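You operate a simulated robot arm through the tools that you are given. There is no shell and no other tool.

Carry out the task below with a simulated robot arm. There is one attempt and no reset: what you move stays moved.

Task
Put things in order on the top of the long bench. At the end: the white paper roll stands on top of the white vent cover; the brown chalk box stands where the green sander stood; the jam jar from the top of the long bench is on the brown tea carton; the green sander stands where the jam jar stood; whatever was shut is shut again. Leave all else as you found it, and nothing knocked over. Set down upright: jam jar.

The check looks at the end state, three seconds after you hand in, the way a careful person would. Anything else that was tipped, shoved, dropped, spilled or broken makes it a failure. Lids that push on must go on centred and level and be pressed home; caps that screw on are set level and turned clockwise until they are tight.

Robot
A 7-joint arm with a two-finger parallel gripper, fixed in place. Base frame: the origin is at the foot of the arm, x ahead of it, y to its left, z up; the work surface is at about z = 0. Readings come in m, degrees, newtons and seconds.
With the tool pointing down near the work surface it reaches from about 0.24 to 0.62 m from the base axis. Its first joint turns from -66.0 to 66.0 degrees. Payload 2.6 kg.
The TCP is the grasp point between the finger pads, 0.03 m short of the fingertips. In the tool frame z runs along the fingers and y along their closing line. The gripper opens to 0.094 m. The fingers are 0.028 m wide and 0.01 m thick; the gripper's body (0.05 by 0.096 m) begins 0.055 m behind the TCP.
Orientation is that of the tool frame in the base frame, as a unit quaternion [x, y, z, w]. With the fingers straight down and closing along the base's y, the tool's x points along the base's -x, its y along +y and its z along -z.

Tools
- The arm moves only by the tool jog_arm. Its argument "commands" is a list of rows, each a list of 3 entries, a list of its own where there are three numbers: the shift along the tool's x, y, z in units of 30 mm (1.0 is 30 mm), then the turn, a rotation vector about the tool's x, y, z in units of 6 degrees (1.0 is 6 degrees), then the gripper command, from -1 (fully open) to 1 (shut), values between in proportion. In form: [[[dx, dy, dz], [ax, ay, az], jaw], ...]. A call has 1 to 20 rows; each row shifts and turns the commanded pose from where the row before left it, along the tool's axes as they then stand. A call with a number of a shift or a turn outside -1 to 1 is refused whole. A row lasts 0.2 s, in which the tool goes at most 0.05 m and 8.6 degrees; a call with a longer step from one row to the next is refused whole, and so is a gripper value outside its range. Where a pose cannot be reached the arm comes as near as it can. A force on the tool above 40 N (or 10 N above the force at the start of the call, whichever is more), or a blocked arm, ends the call early, and 0.2 s more pass. The fingers move at their own pace (about 0.072 m/s each) and stop on an object; they squeeze with about 25 N. The grip force told is the motor's: it shows also when the fingers shut on nothing. Time passes only in rows, and 0.2 s behind the last, so rows that do not move let the fingers close. It gives the time, the measured TCP pose, the force on the tool (base axes), the opening and the grip force at its end, in the units of the frame above (readings bear some noise), with the torque about the TCP (base axes, N m) and any sound that the robot's microphone picked up, and new pictures: "show" is both (left out), scene, wrist or none.
- Cameras (640 x 400 px; columns grow to the right, rows downward): "scene" is fixed at [0.0191, 0.4325, 0.5551]; the picture's right is [-0.86, -0.52, 0.00], its down [-0.37, 0.62, -0.69] and it looks along [0.36, -0.59, -0.72] (base axes); focal length 257 px, centre (320, 200). "wrist" rides on the gripper at [0.076, 0.014, -0.103] in the tool frame; the picture's right is [-0.18, 0.98, 0.00], its down [-0.75, -0.14, -0.64] and it looks along [-0.63, -0.12, 0.77] (tool axes); focal length 243 px, centre (320, 200). There is no depth. A picture from a camera that has moved, and an enlarged one, comes with that camera's place and axes in the base frame and with its lens. The place of the scene camera against the robot may be out by one fixed shift of up to 0.012 m in any direction.
- zoom(camera, box): a new picture of the part [left, top, right, bottom] of that camera's present view, enlarged. The clock stands still meanwhile.
- close_job(): hands the job in; it is judged then, once.

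Nothing tells you positions but the pictures and the camera data. Unless the task says otherwise, let go and move clear before handing in.

The tools are called as name(argument=value, ...) on one line, values as JSON. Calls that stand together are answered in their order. jog_arm: Moves the arm, as the interface text tells. Its arguments: {"type":"object","properties":{"commands":{"type":"array","items":{"type":"array"}},"show":{"type":"string","enum":["both","scene","wrist","none"]}},"required":["commands"]} The other tools are called the same way: zoom (camera, box) takes an enlarged picture of a part of a camera's view; close_job () hands the job in.

At the start:

```text
time: 0.0
tool_pos: [0.352, 0.0109, 0.2987]
tcp_rot: [0.0, 1.0, 0.0, 0.0]
ft_force: [0.2, -0.5, -1.0]
moment: [0.04, -0.01, 0.01]
finger_gap: 0.0941
finger_force: 0.1
```

scene: 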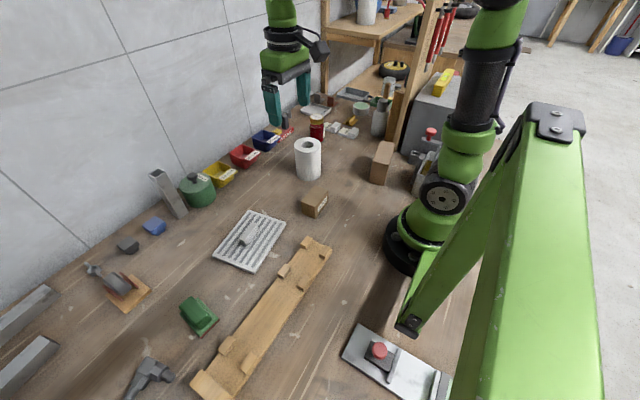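
wrist: 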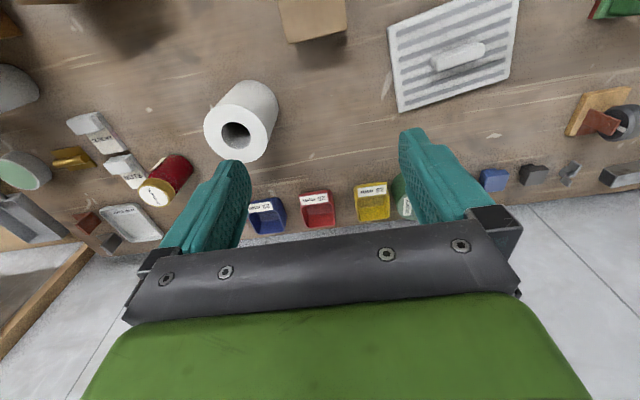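

I see the bench with a white paper roll, a white slotted vent cover, a small brown box, a taller brown carton, a red jam jar, and a green sander. I'll zoom in to identify each one before moving anything.

zoom(camera="scene", box=[240, 80, 440, 220])

zoom(camera="scene", box=[80, 200, 340, 400])

zoom(camera="scene", box=[300, 0, 500, 140])

zoom(camera="wrist", box=[0, 60, 300, 280])

zoom(camera="wrist", box=[360, 0, 640, 200])

```text
2.86 times, centred on (340, 150) of scene
camera zoom: at [0.0191, 0.4325, 0.5551], right [-0.86, -0.52, 0.0], down [-0.37, 0.62, -0.69], along [0.36, -0.59, -0.72], focal length 734 px, centre (263, 343)
```

zoom: 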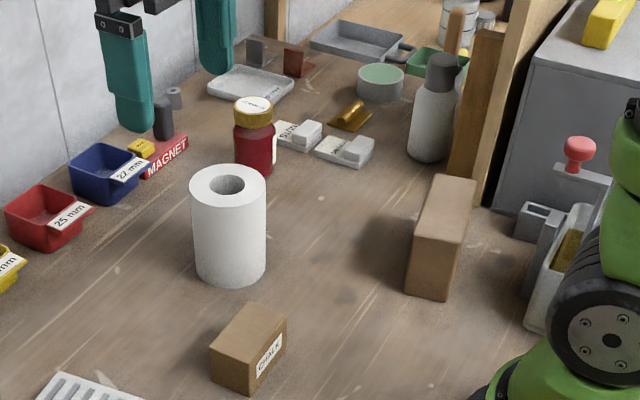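

```text
2.00 times, centred on (210, 300) of scene
camera zoom: at [0.0191, 0.4325, 0.5551], right [-0.86, -0.52, 0.0], down [-0.37, 0.62, -0.69], along [0.36, -0.59, -0.72], focal length 514 px, centre (540, 0)
```

zoom: 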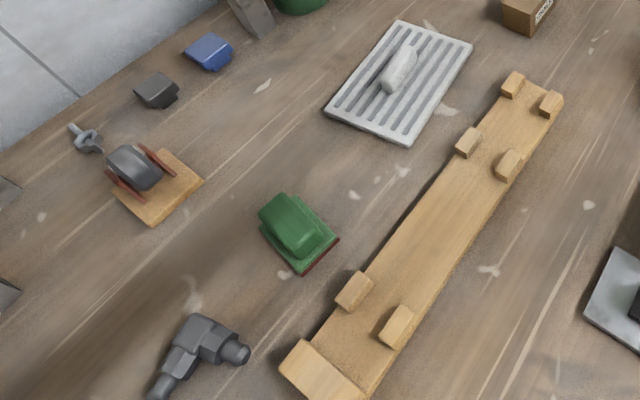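

```text
2.86 times, centred on (400, 70) of scene
camera zoom: at [0.0191, 0.4325, 0.5551], right [-0.86, -0.52, 0.0], down [-0.37, 0.62, -0.69], along [0.36, -0.59, -0.72], focal length 734 px, centre (91, 571)
```

zoom: 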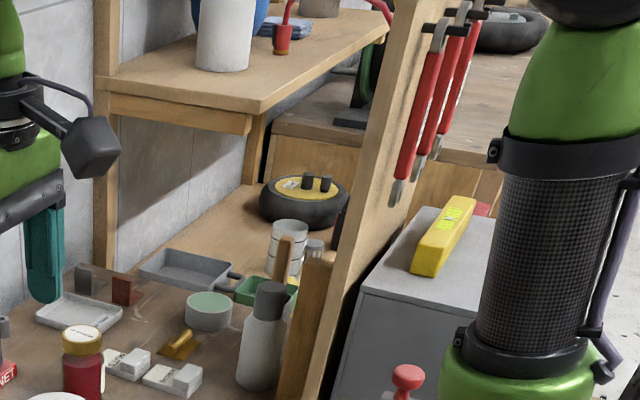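

```text
1.82 times, centred on (150, 170) of wrist
camera zoom: at [0.2742, 0.0261, 0.4], right [0.18, 0.98, 0.0], down [0.75, -0.14, 0.64], along [0.63, -0.12, -0.77], focal length 441 px, centre (629, 254)
```

zoom: 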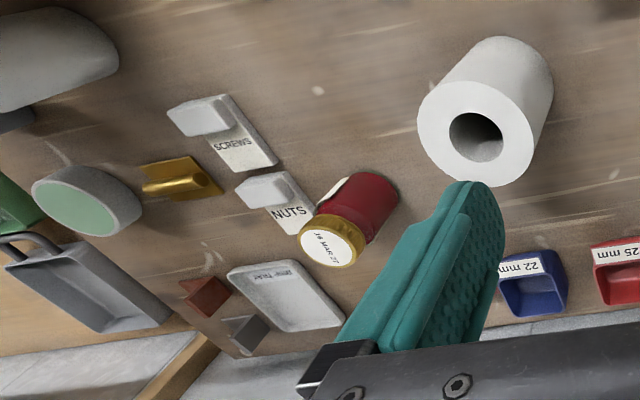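

```text
2.00 times, centred on (500, 100) of wrist
camera zoom: at [0.2742, 0.0261, 0.4], right [0.18, 0.98, 0.0], down [0.75, -0.14, 0.64], along [0.63, -0.12, -0.77], focal length 485 px, centre (-40, 400)
```

zoom: 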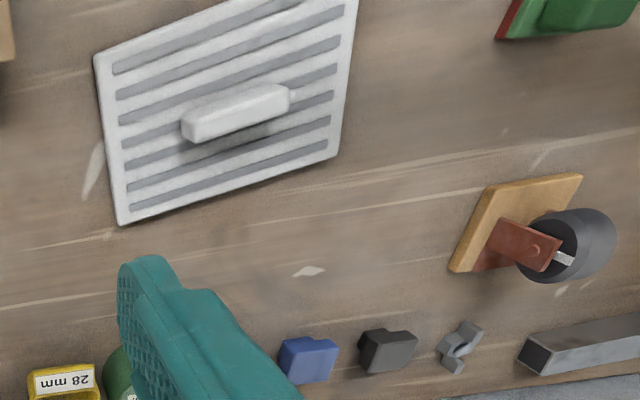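

The chalk box is labelled, but I still need to check the taller brown box (likely the tea carton) and the raised piece on the vent cover. I'll take closer looks at these, and check whether another jar or carton is around.

zoom(camera="scene", box=[355, 125, 435, 195])

zoom(camera="scene", box=[205, 200, 295, 280])

zoom(camera="scene", box=[280, 90, 360, 150])

zoom(camera="scene", box=[170, 280, 230, 340])

zoom(camera="scene", box=[290, 130, 340, 220])

zoom(camera="scene", box=[320, 0, 420, 60])

zoom(camera="wrist", box=[380, 0, 540, 110])

```text
5.71 times, centred on (395, 160) of scene
camera zoom: at [0.0191, 0.4325, 0.5551], right [-0.86, -0.52, 0.0], down [-0.37, 0.62, -0.69], along [0.36, -0.59, -0.72], focal length 1469 px, centre (-109, 429)
```

zoom: 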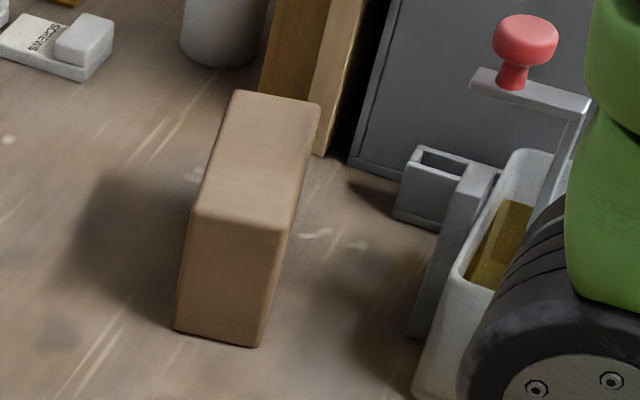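

```text
5.00 times, centred on (250, 240) of scene
camera zoom: at [0.0191, 0.4325, 0.5551], right [-0.86, -0.52, 0.0], down [-0.37, 0.62, -0.69], along [0.36, -0.59, -0.72], focal length 1285 px, centre (670, 0)
```

zoom: 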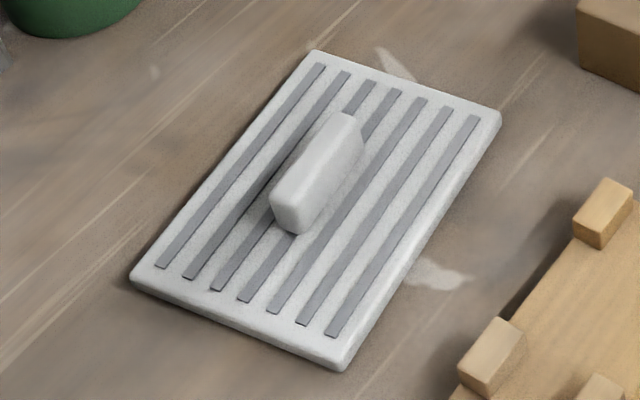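

```text
6.67 times, centred on (320, 120) of scene
camera zoom: at [0.0191, 0.4325, 0.5551], right [-0.86, -0.52, 0.0], down [-0.37, 0.62, -0.69], along [0.36, -0.59, -0.72], focal length 1714 px, centre (320, 733)
```

zoom: 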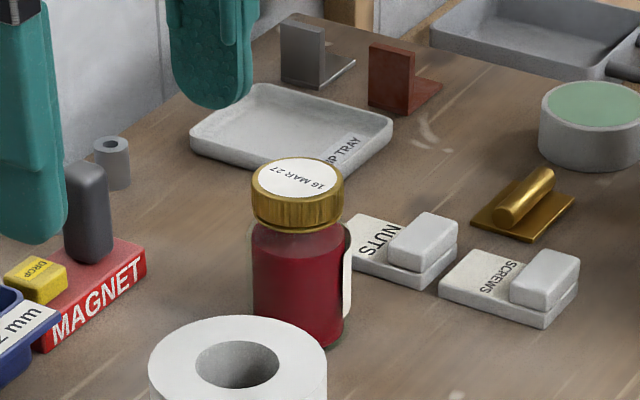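

```text
6.67 times, centred on (200, 310) of scene
camera zoom: at [0.0191, 0.4325, 0.5551], right [-0.86, -0.52, 0.0], down [-0.37, 0.62, -0.69], along [0.36, -0.59, -0.72], focal length 1714 px, centre (1120, -533)
```

zoom: 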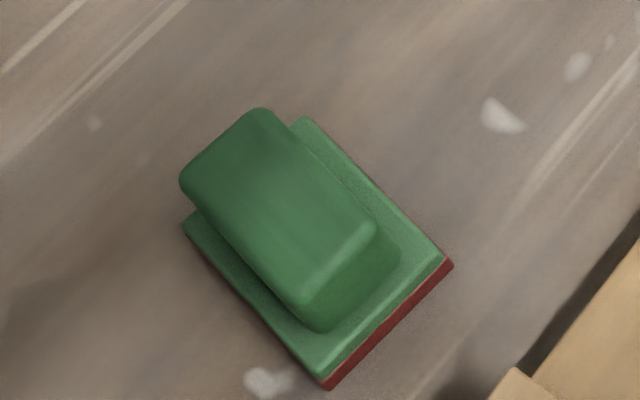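

```text
4.44 times, centred on (315, 175) of scene
camera zoom: at [0.0191, 0.4325, 0.5551], right [-0.86, -0.52, 0.0], down [-0.37, 0.62, -0.69], along [0.36, -0.59, -0.72], focal length 1142 px, centre (342, 311)
```

zoom: 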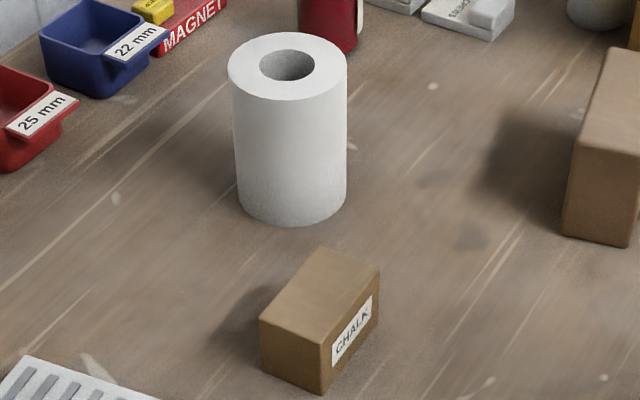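

```text
6.40 times, centred on (370, 30) of scene
camera zoom: at [0.0191, 0.4325, 0.5551], right [-0.86, -0.52, 0.0], down [-0.37, 0.62, -0.69], along [0.36, -0.59, -0.72], focal length 1645 px, centre (0, 1288)
```

zoom: 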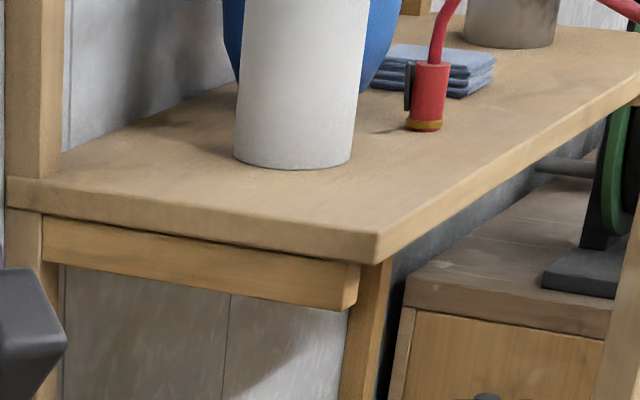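

```text
3.64 times, centred on (460, 55) of wrist
camera zoom: at [0.2742, 0.0261, 0.4], right [0.18, 0.98, 0.0], down [0.75, -0.14, 0.64], along [0.63, -0.12, -0.77], focal length 882 px, centre (-189, 727)
```

zoom: 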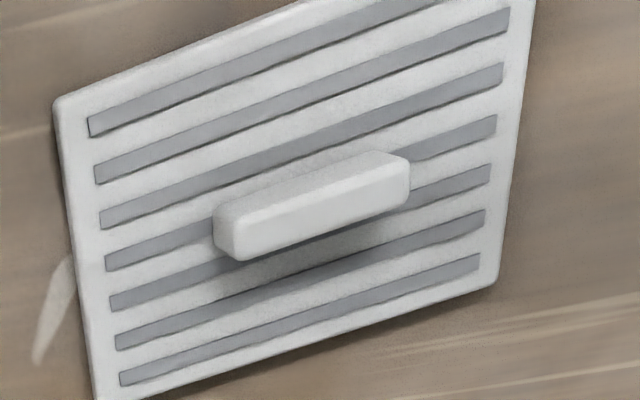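

The brown box near the roll is marked CHALK. The plain taller box at roughly (0.18, -0.22) must be the tea carton. The jar stands at about (0.46, -0.28), and the vent cover has a raised bar in its middle. I'll hover over the jar first to measure it with the wrist camera.

jog_arm(commands=[[[-0.37, -0.93, 0.16], [0, 0, 0], -1], [[-0.37, -0.93, 0.16], [0, 0, 0], -1], [[-0.37, -0.93, 0.16], [0, 0, 0], -1], [[-0.37, -0.93, 0.16], [0, 0, 0], -1], [[-0.37, -0.93, 0.16], [0, 0, 0], -1], [[-0.37, -0.93, 0.16], [0, 0, 0], -1], [[-0.37, -0.93, 0.16], [0, 0, 0], -1], [[-0.37, -0.93, 0.16], [0, 0, 0], -1], [[-0.37, -0.93, 0.16], [0, 0, 0], -1], [[0, 0, 0], [0, 0, 0], -1], [[0, 0, 0], [0, 0, 0], -1]], show="both")

```text
time: 2.4
tool_pos: [0.4536, -0.2415, 0.2554]
tcp_rot: [0.0, 1.0, -0.001, 0.0]
ft_force: [0.0, -0.3, -0.5]
moment: [-0.03, -0.02, 0.03]
finger_gap: 0.0939
finger_force: 0.1
camera wrist: at [0.3755, -0.2266, 0.3572], right [0.18, 0.98, 0.0], down [0.75, -0.14, 0.64], along [0.63, -0.12, -0.77], focal length 243 px, centre (320, 200)
```

scene: 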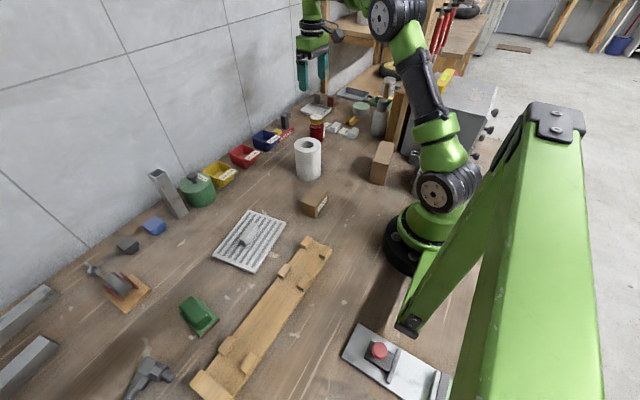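
wrist: 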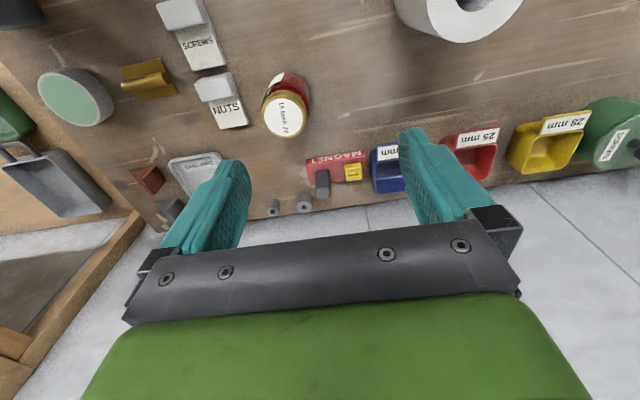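

The jar is in the wrist view, left of centre. I'll zoom in to read its lid and base positions precisely.

zoom(camera="wrist", box=[200, 50, 360, 150])

zoom(camera="wrist", box=[120, 40, 420, 240])

```text
4.00 times, centred on (280, 100) of wrist
camera zoom: at [0.3755, -0.2266, 0.3572], right [0.18, 0.98, 0.0], down [0.75, -0.14, 0.64], along [0.63, -0.12, -0.77], focal length 970 px, centre (480, 600)
```

zoom: 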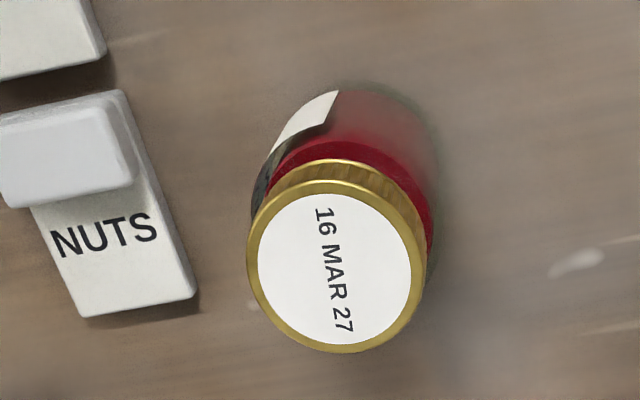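

```text
2.00 times, centred on (270, 140) of wrist
camera zoom: at [0.3755, -0.2266, 0.3572], right [0.18, 0.98, 0.0], down [0.75, -0.14, 0.64], along [0.63, -0.12, -0.77], focal length 485 px, centre (420, 320)
```

zoom: 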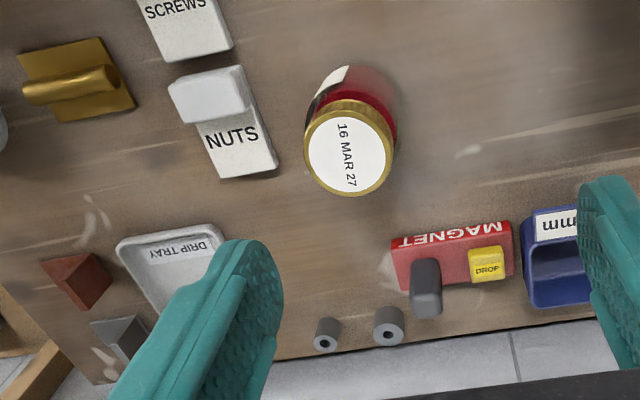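

The lid is centred at about (0.465, -0.283). I'll move over it, come down partway, and check the alignment.

jog_arm(commands=[[[-0.15, -0.47, 0.4], [0, 0, 0], -1], [[-0.15, -0.47, 0.4], [0, 0, 0], -1], [[-0.15, -0.47, 0.4], [0, 0, 0], -1], [[0, 0, 0.8], [0, 0, 0], -1], [[0, 0, 0.8], [0, 0, 0], -1], [[0, 0, 0], [0, 0, 0], -1], [[0, 0, 0], [0, 0, 0], -1]], show="both")

```text
time: 4.0
tool_pos: [0.4653, -0.2817, 0.1704]
tcp_rot: [0.0, 1.0, 0.0, 0.0]
ft_force: [-0.7, 0.3, -0.9]
moment: [0.01, -0.01, -0.02]
finger_gap: 0.0939
finger_force: 0.2
camera wrist: at [0.3877, -0.2666, 0.2734], right [0.18, 0.98, 0.0], down [0.75, -0.14, 0.64], along [0.63, -0.12, -0.77], focal length 243 px, centre (320, 200)
```

scene: 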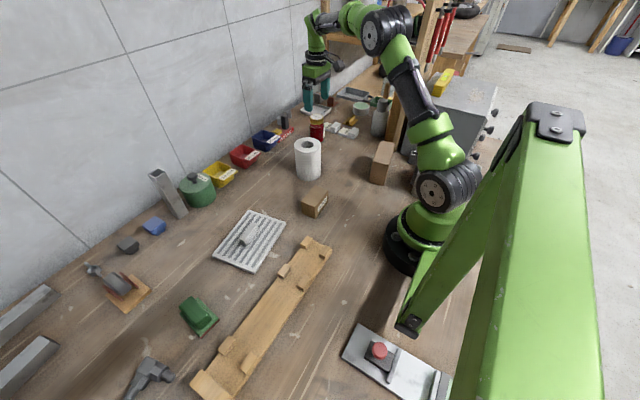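
wrist: 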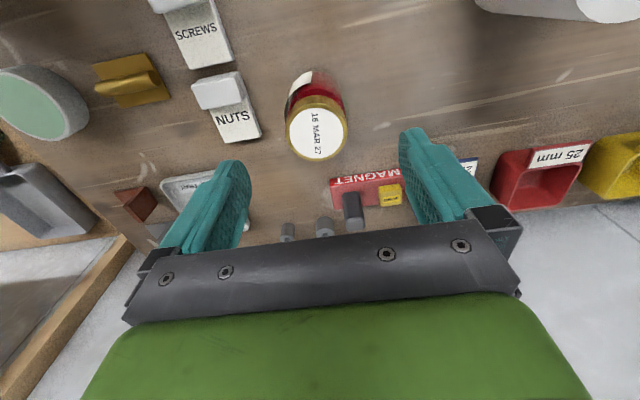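

The jar is nearly centred between the fingers, with its lid top at about z = 0.095. I'll descend to z ≈ 0.055 and close on the body.

jog_arm(commands=[[[0, -0.07, 0.77], [0, 0, 0], -1], [[0, 0, 0.77], [0, 0, 0], -1], [[0, 0, 0.77], [0, 0, 0], -1], [[0, 0, 0.77], [0, 0, 0], -1], [[0, 0, 0.77], [0, 0, 0], -1], [[0, 0, 0], [0, 0, 0], -1], [[0, 0, 0], [0, 0, 0], -1]], show="both")

```text
time: 5.6
tool_pos: [0.4641, -0.2828, 0.0549]
tcp_rot: [0.0, 1.0, 0.0, 0.0]
ft_force: [-0.1, 0.2, -0.8]
moment: [0.02, 0.01, -0.03]
finger_gap: 0.0939
finger_force: 0.0
camera wrist: at [0.3872, -0.2684, 0.1565], right [0.18, 0.98, 0.0], down [0.75, -0.14, 0.64], along [0.63, -0.12, -0.77], focal length 243 px, centre (320, 200)
```

scene: 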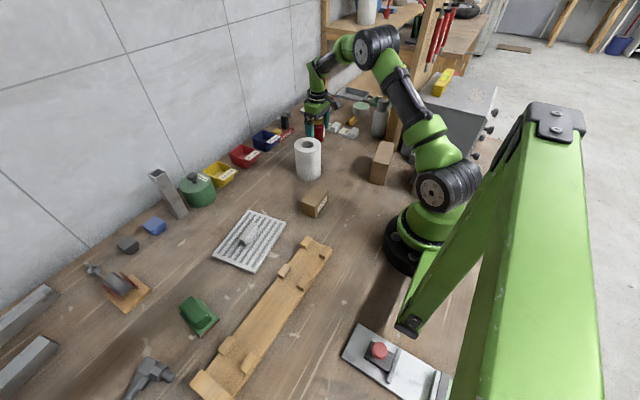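
wrist: 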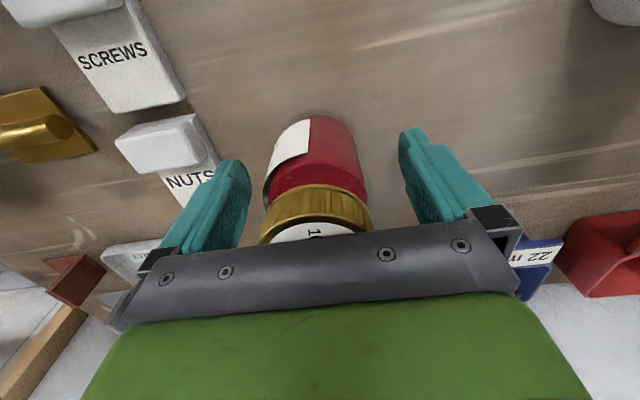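

The jar sits between the pads. I'll close the gripper on it.

jog_arm(commands=[[[0, 0, 0], [0, 0, 0], 1], [[0, 0, 0], [0, 0, 0], 1], [[0, 0, 0], [0, 0, 0], 1], [[0, 0, 0], [0, 0, 0], 1]], show="wrist")

```text
time: 6.6
tool_pos: [0.4649, -0.2823, 0.0547]
tcp_rot: [0.0, 1.0, 0.001, -0.001]
ft_force: [-0.6, -1.0, 0.5]
moment: [-0.01, 0.0, -0.03]
finger_gap: 0.0608
finger_force: 24.8
camera wrist: at [0.3872, -0.2686, 0.1568], right [0.18, 0.98, 0.0], down [0.75, -0.14, 0.64], along [0.63, -0.12, -0.77], focal length 243 px, centre (320, 200)
```

wrist: 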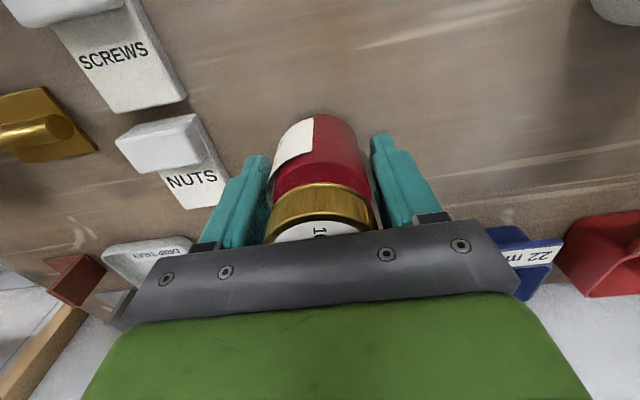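

The jar is gripped at a 0.061 m opening. I'll lift it straight up, then carry it high toward the tea carton.

jog_arm(commands=[[[0, 0, -0.4], [0, 0, 0], 1], [[0, 0, -0.8], [0, 0, 0], 1], [[0, 0, -1], [0, 0, 0], 1], [[0, 0, -1], [0, 0, 0], 1], [[0, 0, -1], [0, 0, 0], 1], [[0, 0, -1], [0, 0, 0], 1], [[0, 0, -1], [0, 0, 0], 1], [[0, 0, -1], [0, 0, 0], 1], [[0.4, 0.1, 0], [0, 0, 0], 1], [[0.8, 0.17, 0], [0, 0, 0], 1], [[0.95, 0.2, 0], [0, 0, 0], 1], [[0.95, 0.2, 0], [0, 0, 0], 1], [[0.95, 0.2, 0], [0, 0, 0], 1], [[0, 0, 0], [0, 0, 0], 1]], show="both")

```text
time: 9.6
tool_pos: [0.3429, -0.2573, 0.2697]
tcp_rot: [0.001, 1.0, 0.0, 0.001]
ft_force: [0.4, 0.5, -3.5]
moment: [-0.01, 0.0, 0.01]
finger_gap: 0.0607
finger_force: 25.2
camera wrist: at [0.2649, -0.2429, 0.3729], right [0.18, 0.98, 0.0], down [0.75, -0.14, 0.64], along [0.63, -0.12, -0.77], focal length 243 px, centre (320, 200)
```

scene: 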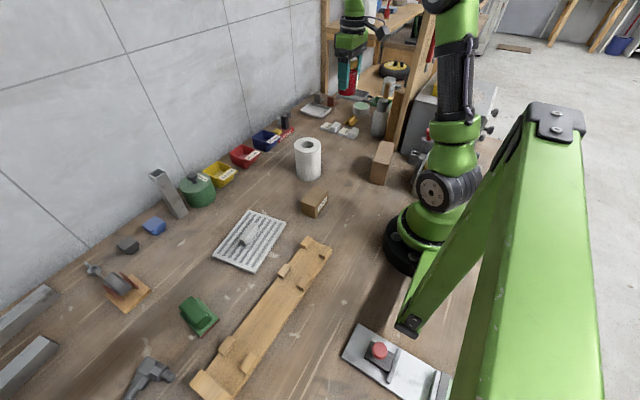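
wrist: 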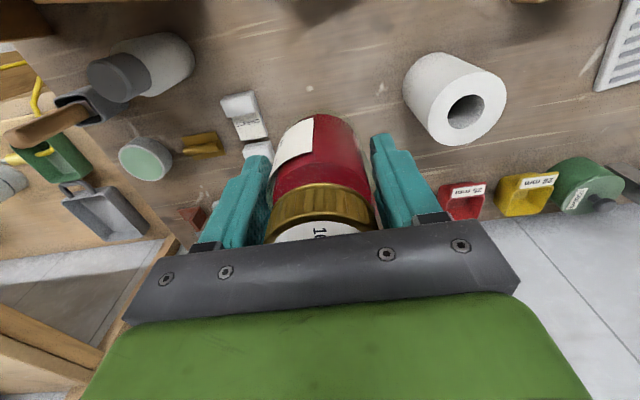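

The jar is held steadily. I'll continue in toward the carton and look down at it past the jar.

jog_arm(commands=[[[0.9, 0.2, 0], [0, 0, 0], 1], [[0.95, 0.2, 0], [0, 0, 0], 1], [[0.95, 0.2, 0], [0, 0, 0], 1], [[0.95, 0.2, 0], [0, 0, 0], 1], [[0.9, 0.2, 0], [0, 0, 0], 1], [[0, 0, 0], [0, 0, 0], 1], [[0, 0, 0], [0, 0, 0], 1]], show="both")

```text
time: 11.2
tool_pos: [0.2037, -0.2273, 0.2708]
tcp_rot: [0.0, 1.0, 0.001, 0.0]
ft_force: [0.2, -0.1, -3.3]
moment: [-0.01, 0.03, 0.03]
finger_gap: 0.0609
finger_force: 24.9
camera wrist: at [0.126, -0.2129, 0.373], right [0.18, 0.98, 0.0], down [0.75, -0.14, 0.64], along [0.63, -0.12, -0.77], focal length 243 px, centre (320, 200)
```

scene: 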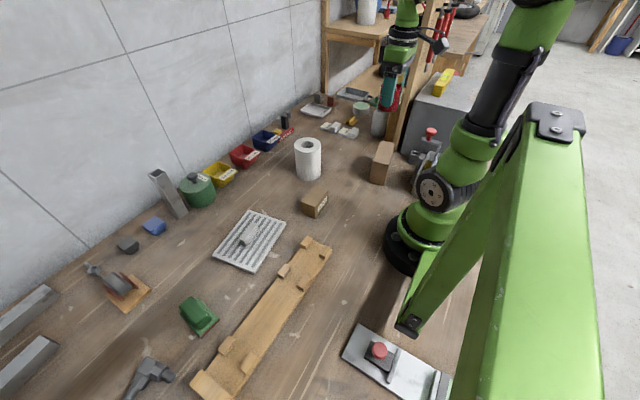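
wrist: 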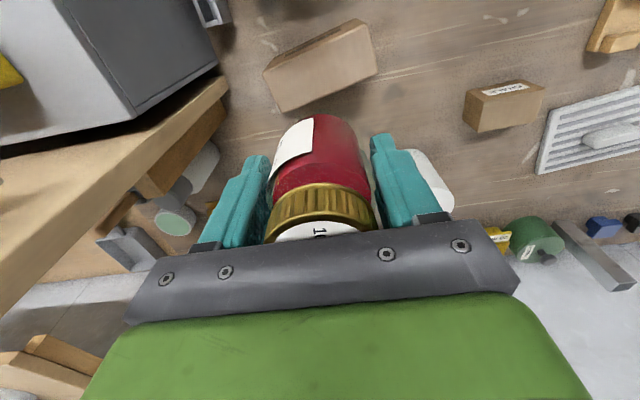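

The carton is visible past the jar. I'll zoom in to measure its top face.

zoom(camera="wrist", box=[240, 0, 400, 120])

zoom(camera="wrist", box=[0, 0, 260, 180])

zoom(camera="wrist", box=[440, 40, 640, 190])

zoom(camera="scene", box=[340, 40, 460, 200])

```text
3.33 times, centred on (320, 60) of wrist
camera zoom: at [0.126, -0.2129, 0.373], right [0.18, 0.98, 0.0], down [0.75, -0.14, 0.64], along [0.63, -0.12, -0.77], focal length 809 px, centre (320, 667)
```

zoom: 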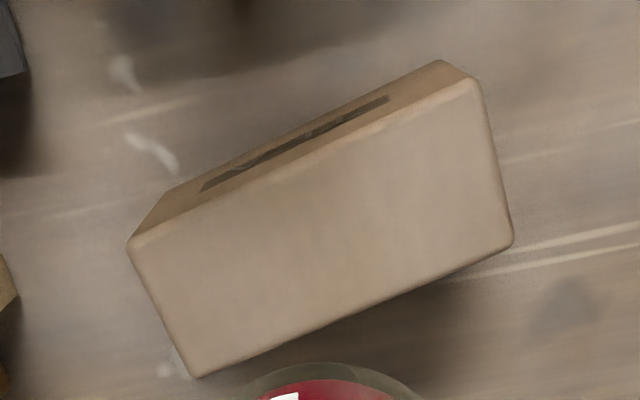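

```text
2.22 times, centred on (130, 90) of wrist
camera zoom: at [0.126, -0.2129, 0.373], right [0.18, 0.98, 0.0], down [0.75, -0.14, 0.64], along [0.63, -0.12, -0.77], focal length 539 px, centre (742, 444)
```

zoom: 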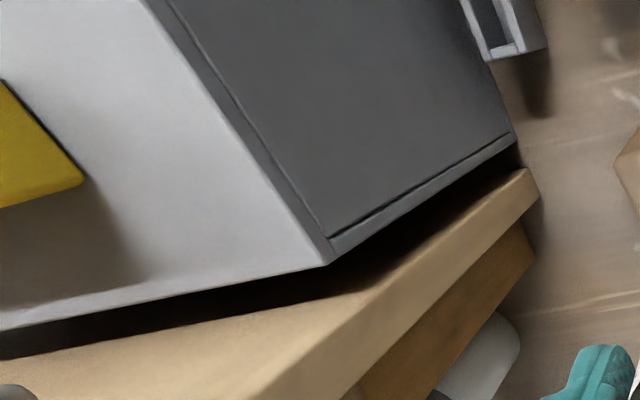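

```text
2.67 times, centred on (540, 115) of wrist
camera zoom: at [0.126, -0.2129, 0.373], right [0.18, 0.98, 0.0], down [0.75, -0.14, 0.64], along [0.63, -0.12, -0.77], focal length 647 px, centre (-267, 427)
```

zoom: 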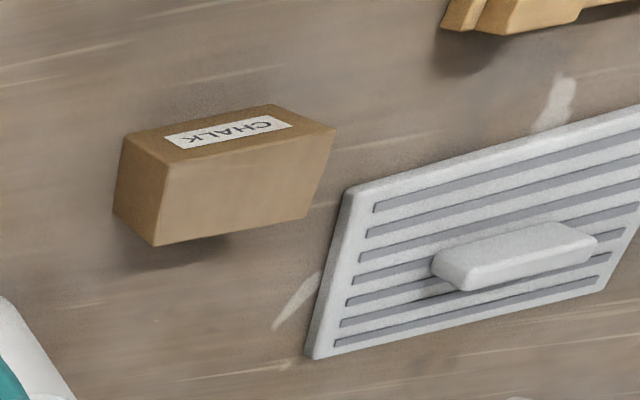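

```text
2.50 times, centred on (400, 120) of scene
camera zoom: at [0.0191, 0.4325, 0.5551], right [-0.86, -0.52, 0.0], down [-0.37, 0.62, -0.69], along [0.36, -0.59, -0.72], focal length 643 px, centre (120, 400)
```

zoom: 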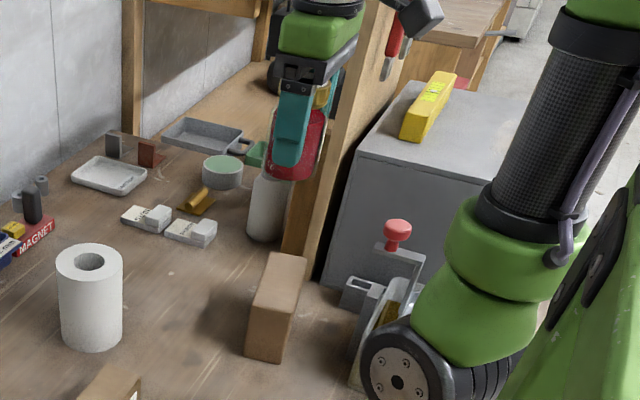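

The carton top is centred at about (0.1845, -0.2235), with its height around 0.09 to 0.098. I'll align over the centre and lower to just above it.

zoom(camera="wrist", box=[270, 10, 370, 70])

jog_arm(commands=[[[0.58, 0.11, 0], [0, 0, 0], 1], [[0, 0, 0.8], [0, 0, 0], 1], [[0, 0, 0.8], [0, 0, 0], 1], [[0, 0, 0.8], [0, 0, 0], 1], [[0, 0, 0.7], [0, 0, 0], 1], [[0, 0, 0], [0, 0, 0], 1], [[0, 0, 0], [0, 0, 0], 1]], show="both")

```text
6.40 times, centred on (320, 40) of wrist
camera zoom: at [0.126, -0.2129, 0.373], right [0.18, 0.98, 0.0], down [0.75, -0.14, 0.64], along [0.63, -0.12, -0.77], focal length 1553 px, centre (320, 1224)
```

zoom: 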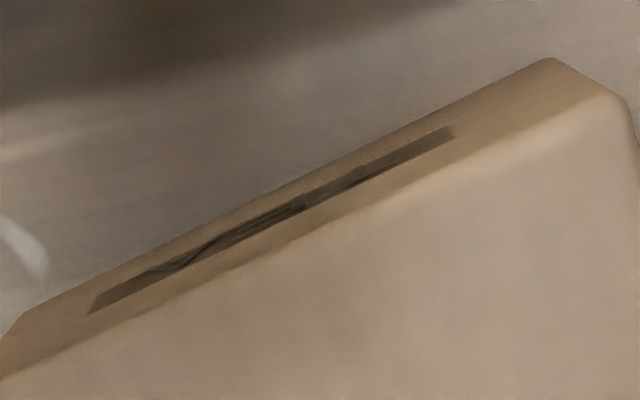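

```text
time: 12.8
tool_pos: [0.1864, -0.2234, 0.1784]
tcp_rot: [0.0, 1.0, 0.001, 0.0]
ft_force: [-0.3, 0.5, -4.7]
moment: [-0.01, 0.02, -0.07]
finger_gap: 0.0605
finger_force: 25.7
camera wrist: at [0.1095, -0.2097, 0.2802], right [0.18, 0.98, 0.0], down [0.75, -0.14, 0.64], along [0.63, -0.12, -0.77], focal length 243 px, centre (320, 200)
```

scene: 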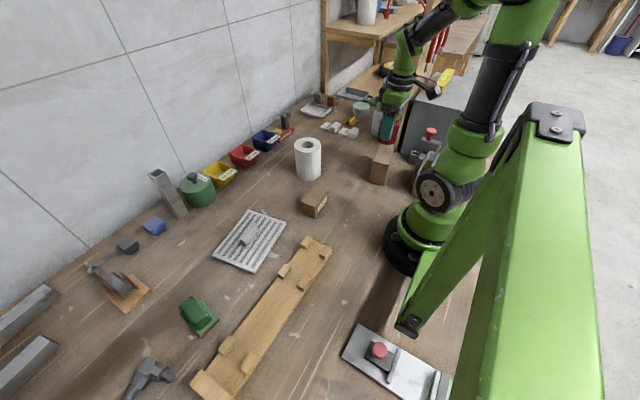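
wrist: 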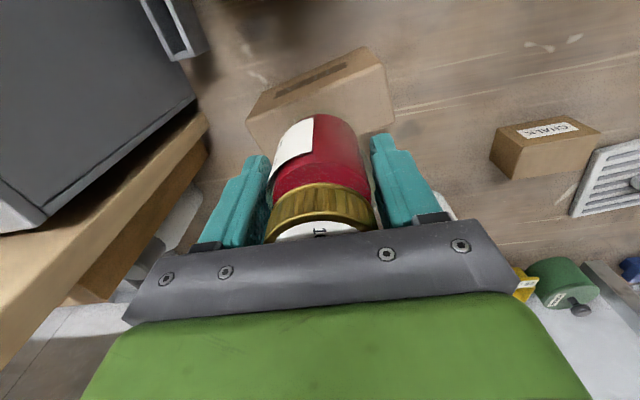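

The jar now hangs just above the carton. The carton's side carries a label, so I'll check what it says before setting the jar down.

zoom(camera="wrist", box=[240, 40, 400, 160])

zoom(camera="wrist", box=[270, 55, 350, 115])

zoom(camera="scene", box=[350, 90, 430, 200])

```text
3.33 times, centred on (320, 100) of wrist
camera zoom: at [0.1095, -0.2097, 0.2802], right [0.18, 0.98, 0.0], down [0.75, -0.14, 0.64], along [0.63, -0.12, -0.77], focal length 809 px, centre (320, 533)
```

zoom: 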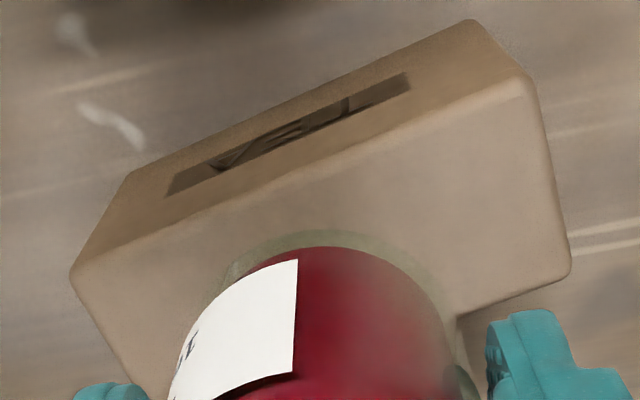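

```text
6.67 times, centred on (310, 85) of wrist
camera zoom: at [0.1095, -0.2097, 0.2802], right [0.18, 0.98, 0.0], down [0.75, -0.14, 0.64], along [0.63, -0.12, -0.77], focal length 1618 px, centre (387, 967)
```

zoom: 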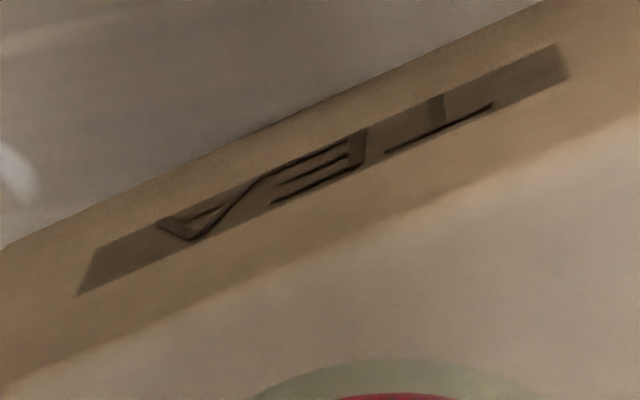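

```text
3.64 times, centred on (390, 145) of scene
camera zoom: at [0.0191, 0.4325, 0.5551], right [-0.86, -0.52, 0.0], down [-0.37, 0.62, -0.69], along [0.36, -0.59, -0.72], focal length 935 px, centre (66, 400)
```

zoom: 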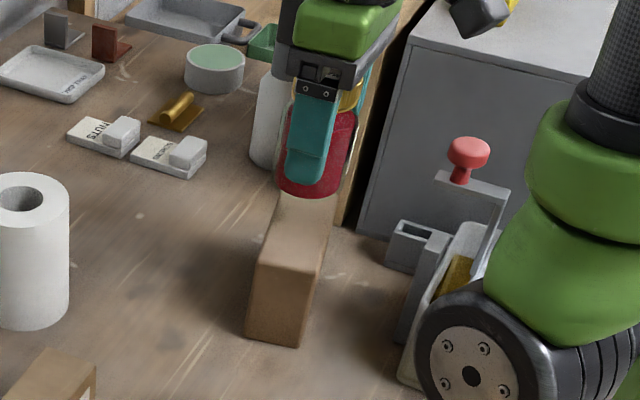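

The label reads TEA, so this is the right carton. The jar is centred over it, so I'll lower slowly and watch for contact.

jog_arm(commands=[[[0, 0, 0.4], [0, 0, 0], 1], [[0, 0, 0.4], [0, 0, 0], 1], [[0, 0, 0.1], [0, 0, 0], 1], [[0, 0, 0], [0, 0, 0], 1]], show="scene")

```text
time: 13.8
tool_pos: [0.1865, -0.2242, 0.152]
tcp_rot: [0.0, 1.0, 0.0, 0.001]
ft_force: [0.9, -0.1, -3.5]
moment: [0.01, 0.01, 0.01]
finger_gap: 0.0608
finger_force: 24.7
```

scene: 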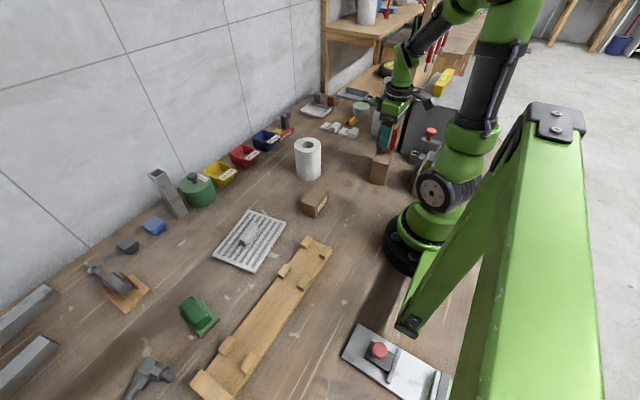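

zoom(camera="scene", box=[350, 90, 430, 200])

jog_arm(commands=[[[0, 0, 0.1], [0, 0, 0], 1], [[0, 0, 0.08], [0, 0, 0], 1], [[0, 0, 0], [0, 0, 0], 1]], show="none")

```text
3.64 times, centred on (390, 145) of scene
camera zoom: at [0.0191, 0.4325, 0.5551], right [-0.86, -0.52, 0.0], down [-0.37, 0.62, -0.69], along [0.36, -0.59, -0.72], focal length 935 px, centre (66, 400)
```

zoom: 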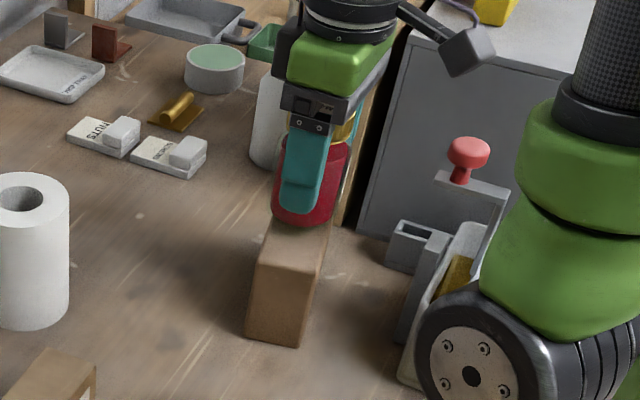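

```text
time: 14.6
tool_pos: [0.1858, -0.224, 0.1478]
tcp_rot: [0.0, 1.0, 0.0, 0.0]
ft_force: [0.4, -0.5, -4.1]
moment: [-0.01, 0.01, -0.01]
finger_gap: 0.0606
finger_force: 25.3
```

No contact yet; the force still shows only the jar's weight. I'll go on in small steps.

jog_arm(commands=[[[0, 0, 0.07], [0, 0, 0], 1], [[0, 0, 0.05], [0, 0, 0], 1], [[0, 0, 0], [0, 0, 0], 1]], show="none")

```text
time: 15.4
tool_pos: [0.187, -0.2244, 0.142]
tcp_rot: [0.0, 1.0, -0.001, 0.0]
ft_force: [-0.4, 0.1, -3.7]
moment: [0.01, 0.04, 0.01]
finger_gap: 0.0603
finger_force: 24.6
```

jog_arm(commands=[[[0, 0, 0.05], [0, 0, 0], 1], [[0, 0, 0.05], [0, 0, 0], 1], [[0, 0, 0], [0, 0, 0], 1]], show="none")

zoom(camera="scene", box=[360, 110, 420, 190])

```text
time: 16.2
tool_pos: [0.1869, -0.2247, 0.1404]
tcp_rot: [0.0, 1.0, 0.0, 0.0]
ft_force: [-0.9, 1.2, 3.4]
moment: [0.11, 0.11, -0.01]
finger_gap: 0.0607
finger_force: 25.2
```

```text
5.00 times, centred on (390, 150) of scene
camera zoom: at [0.0191, 0.4326, 0.5551], right [-0.86, -0.52, 0.0], down [-0.37, 0.62, -0.69], along [0.36, -0.59, -0.72], focal length 1285 px, centre (-30, 450)
```

zoom: 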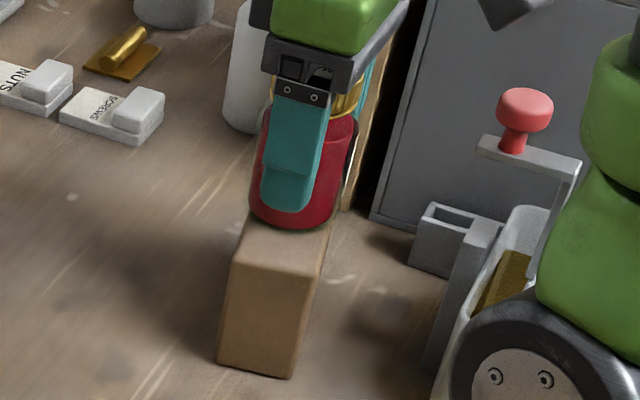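

Contact: the force changed sign and the jar rests on the carton. I'll release gently and check that it stays put.

jog_arm(commands=[[[0, 0, 0], [0, 0, 0], -0.3], [[0, 0, 0], [0, 0, 0], -0.45], [[0, 0, 0], [0, 0, 0], -0.7], [[0, 0, 0], [0, 0, 0], -1], [[0, 0, 0], [0, 0, 0], -1]], show="wrist")

zoom(camera="scene", box=[360, 110, 420, 190])

```text
time: 17.4
tool_pos: [0.1872, -0.2249, 0.1386]
tcp_rot: [0.0, 1.0, 0.0, 0.0]
ft_force: [0.7, -0.1, -0.3]
moment: [0.04, 0.01, 0.0]
finger_gap: 0.0938
finger_force: 0.0
camera wrist: at [0.1092, -0.2098, 0.2413], right [0.18, 0.98, 0.0], down [0.75, -0.14, 0.64], along [0.63, -0.12, -0.77], focal length 243 px, centre (320, 200)
```

wrist: 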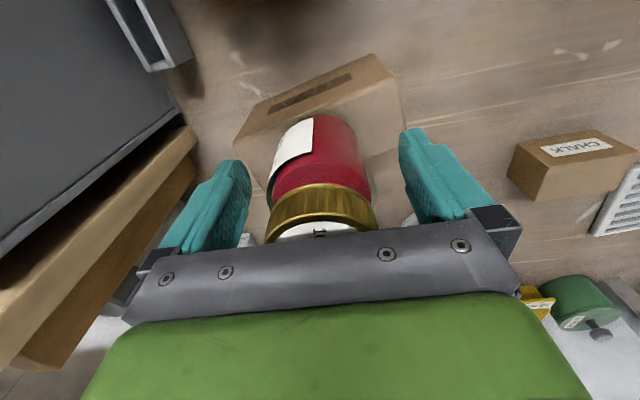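

```text
5.00 times, centred on (390, 150) of scene
camera zoom: at [0.0191, 0.4325, 0.5551], right [-0.86, -0.52, 0.0], down [-0.37, 0.62, -0.69], along [0.36, -0.59, -0.72], focal length 1285 px, centre (-30, 450)
```

zoom: 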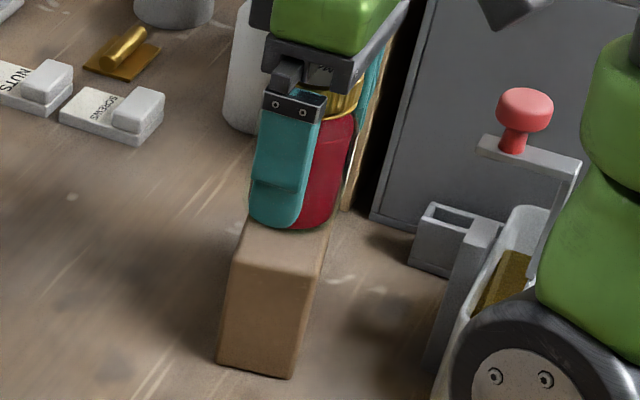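

The jar stands upright on the tea carton. I'll back straight up, clear it, and then head for the sander by way of the front.

jog_arm(commands=[[[0, 0, -0.3], [0, 0, 0], -1], [[0, 0, -0.6], [0, 0, 0], -1], [[0, 0, -0.9], [0, 0, 0], -1], [[0, 0, -0.9], [0, 0, 0], -1], [[0, 0, -0.9], [0, 0, 0], -1], [[0, 0, -0.9], [0, 0, 0], -1], [[0, 0, -0.9], [0, 0, 0], -1], [[-0.6, 0.6, 0], [0, 0, 0], -1], [[-0.85, 0.8, 0], [0, 0, 0], -1], [[-0.85, 0.8, 0], [0, 0, 0], -1], [[-0.85, 0.8, 0], [0, 0, 0], -1], [[-0.85, 0.8, 0], [0, 0, 0], -1], [[-0.85, 0.8, 0], [0, 0, 0], -1], [[0, 1, 0], [0, 0, 0], -1], [[0, 1, 0], [0, 0, 0], -1], [[0, 0, 0], [0, 0, 0], -1]], show="both")

zoom(camera="scene", box=[350, 90, 430, 200])

```text
time: 20.8
tool_pos: [0.3329, -0.0259, 0.3008]
tcp_rot: [-0.001, 1.0, 0.001, 0.0]
ft_force: [-0.2, -0.5, 0.3]
moment: [-0.03, -0.02, 0.01]
finger_gap: 0.0941
finger_force: 0.2
camera wrist: at [0.2548, -0.0107, 0.4024], right [0.18, 0.98, 0.0], down [0.75, -0.14, 0.64], along [0.63, -0.12, -0.77], focal length 243 px, centre (320, 200)
```

scene: 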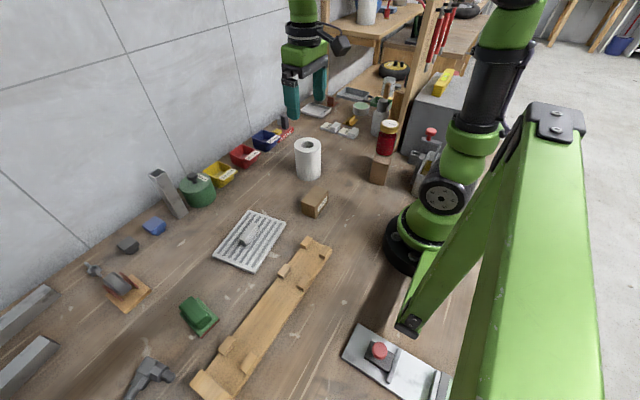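
wrist: 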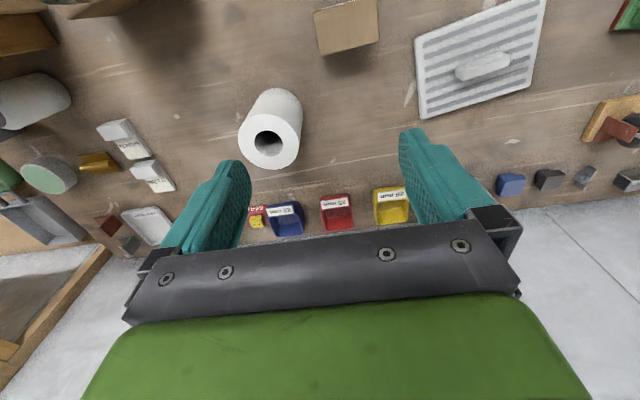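

```text
3.64 times, centred on (390, 145) of scene
camera zoom: at [0.0191, 0.4326, 0.5551], right [-0.86, -0.52, 0.0], down [-0.37, 0.62, -0.69], along [0.36, -0.59, -0.72], focal length 935 px, centre (66, 400)
```

zoom: 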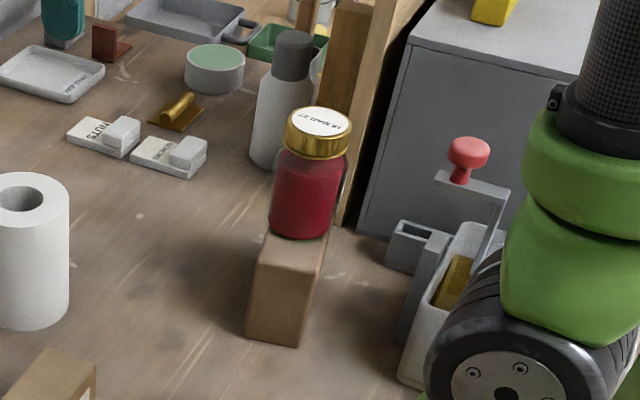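

The jar stands well on the carton. Next I'll travel across to hover near the sander.

jog_arm(commands=[[[0, 0.8, 0], [0, 0, 0], -1], [[0, 1, 0], [0, 0, 0], -1], [[0, 1, 0], [0, 0, 0], -1], [[0, 1, 0], [0, 0, 0], -1], [[0, 1, 0], [0, 0, 0], -1], [[0, 1, 0], [0, 0, 0], -1], [[0, 1, 0.1], [0, 0, 0], -1], [[0, 1, 0.1], [0, 0, 0], -1], [[0, 1, 0.1], [0, 0, 0], -1], [[0, 1, 0.1], [0, 0, 0], -1], [[0, 1, 0.1], [0, 0, 0], -1], [[0, 1, 0.1], [0, 0, 0], -1], [[0, 0.8, 0.1], [0, 0, 0], -1], [[0, 0, 0], [0, 0, 0], -1], [[0, 0, 0], [0, 0, 0], -1]], show="both")

```text
time: 24.0
tool_pos: [0.3313, 0.3491, 0.2804]
tcp_rot: [0.0, 1.0, 0.0, 0.0]
ft_force: [0.8, 0.8, -0.5]
moment: [-0.01, 0.0, 0.0]
finger_gap: 0.0941
finger_force: 0.0
camera wrist: at [0.254, 0.3651, 0.3814], right [0.18, 0.98, 0.0], down [0.75, -0.14, 0.64], along [0.63, -0.12, -0.77], focal length 243 px, centre (320, 200)
```

scene: 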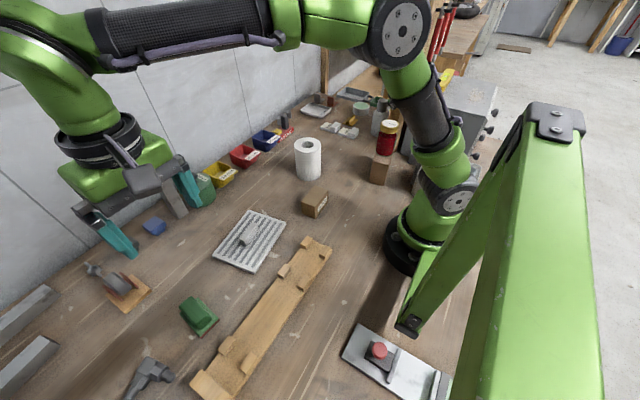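
wrist: 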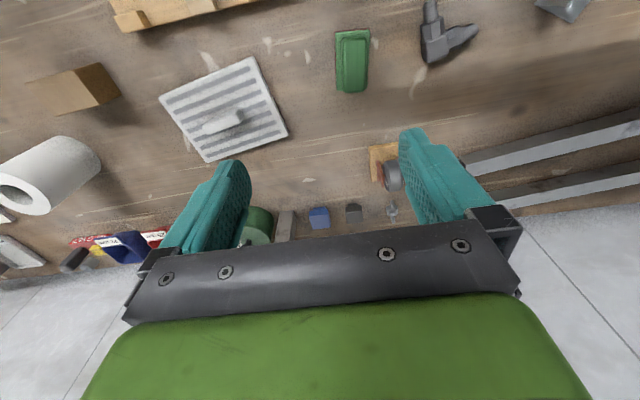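

The sander shows in the upper part of the wrist view. I'll zoom in to measure its position and orientation, and get the vent cover too.

zoom(camera="wrist", box=[300, 10, 420, 110])

zoom(camera="wrist", box=[140, 40, 310, 170])

```text
4.00 times, centred on (360, 60) of wrist
camera zoom: at [0.254, 0.3651, 0.3814], right [0.18, 0.98, 0.0], down [0.75, -0.14, 0.64], along [0.63, -0.12, -0.77], focal length 970 px, centre (160, 760)
```

zoom: 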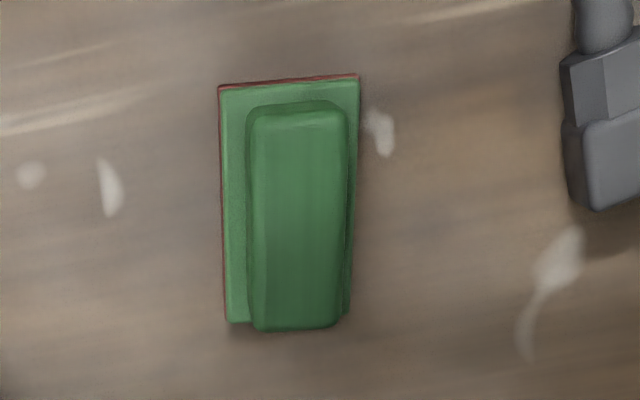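

```text
3.08 times, centred on (225, 105) of wrist
camera zoom: at [0.254, 0.3651, 0.3814], right [0.18, 0.98, 0.0], down [0.75, -0.14, 0.64], along [0.63, -0.12, -0.77], focal length 746 px, centre (612, 492)
```

zoom: 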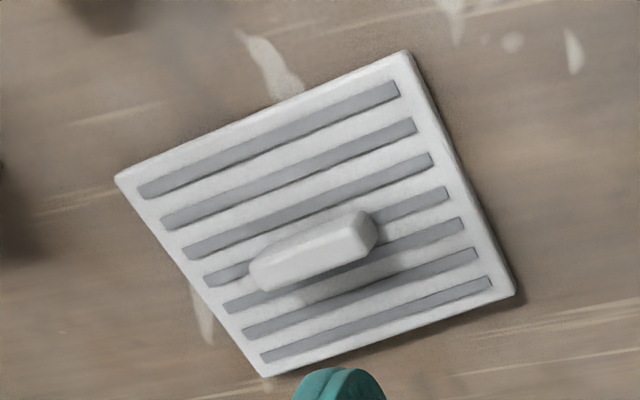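

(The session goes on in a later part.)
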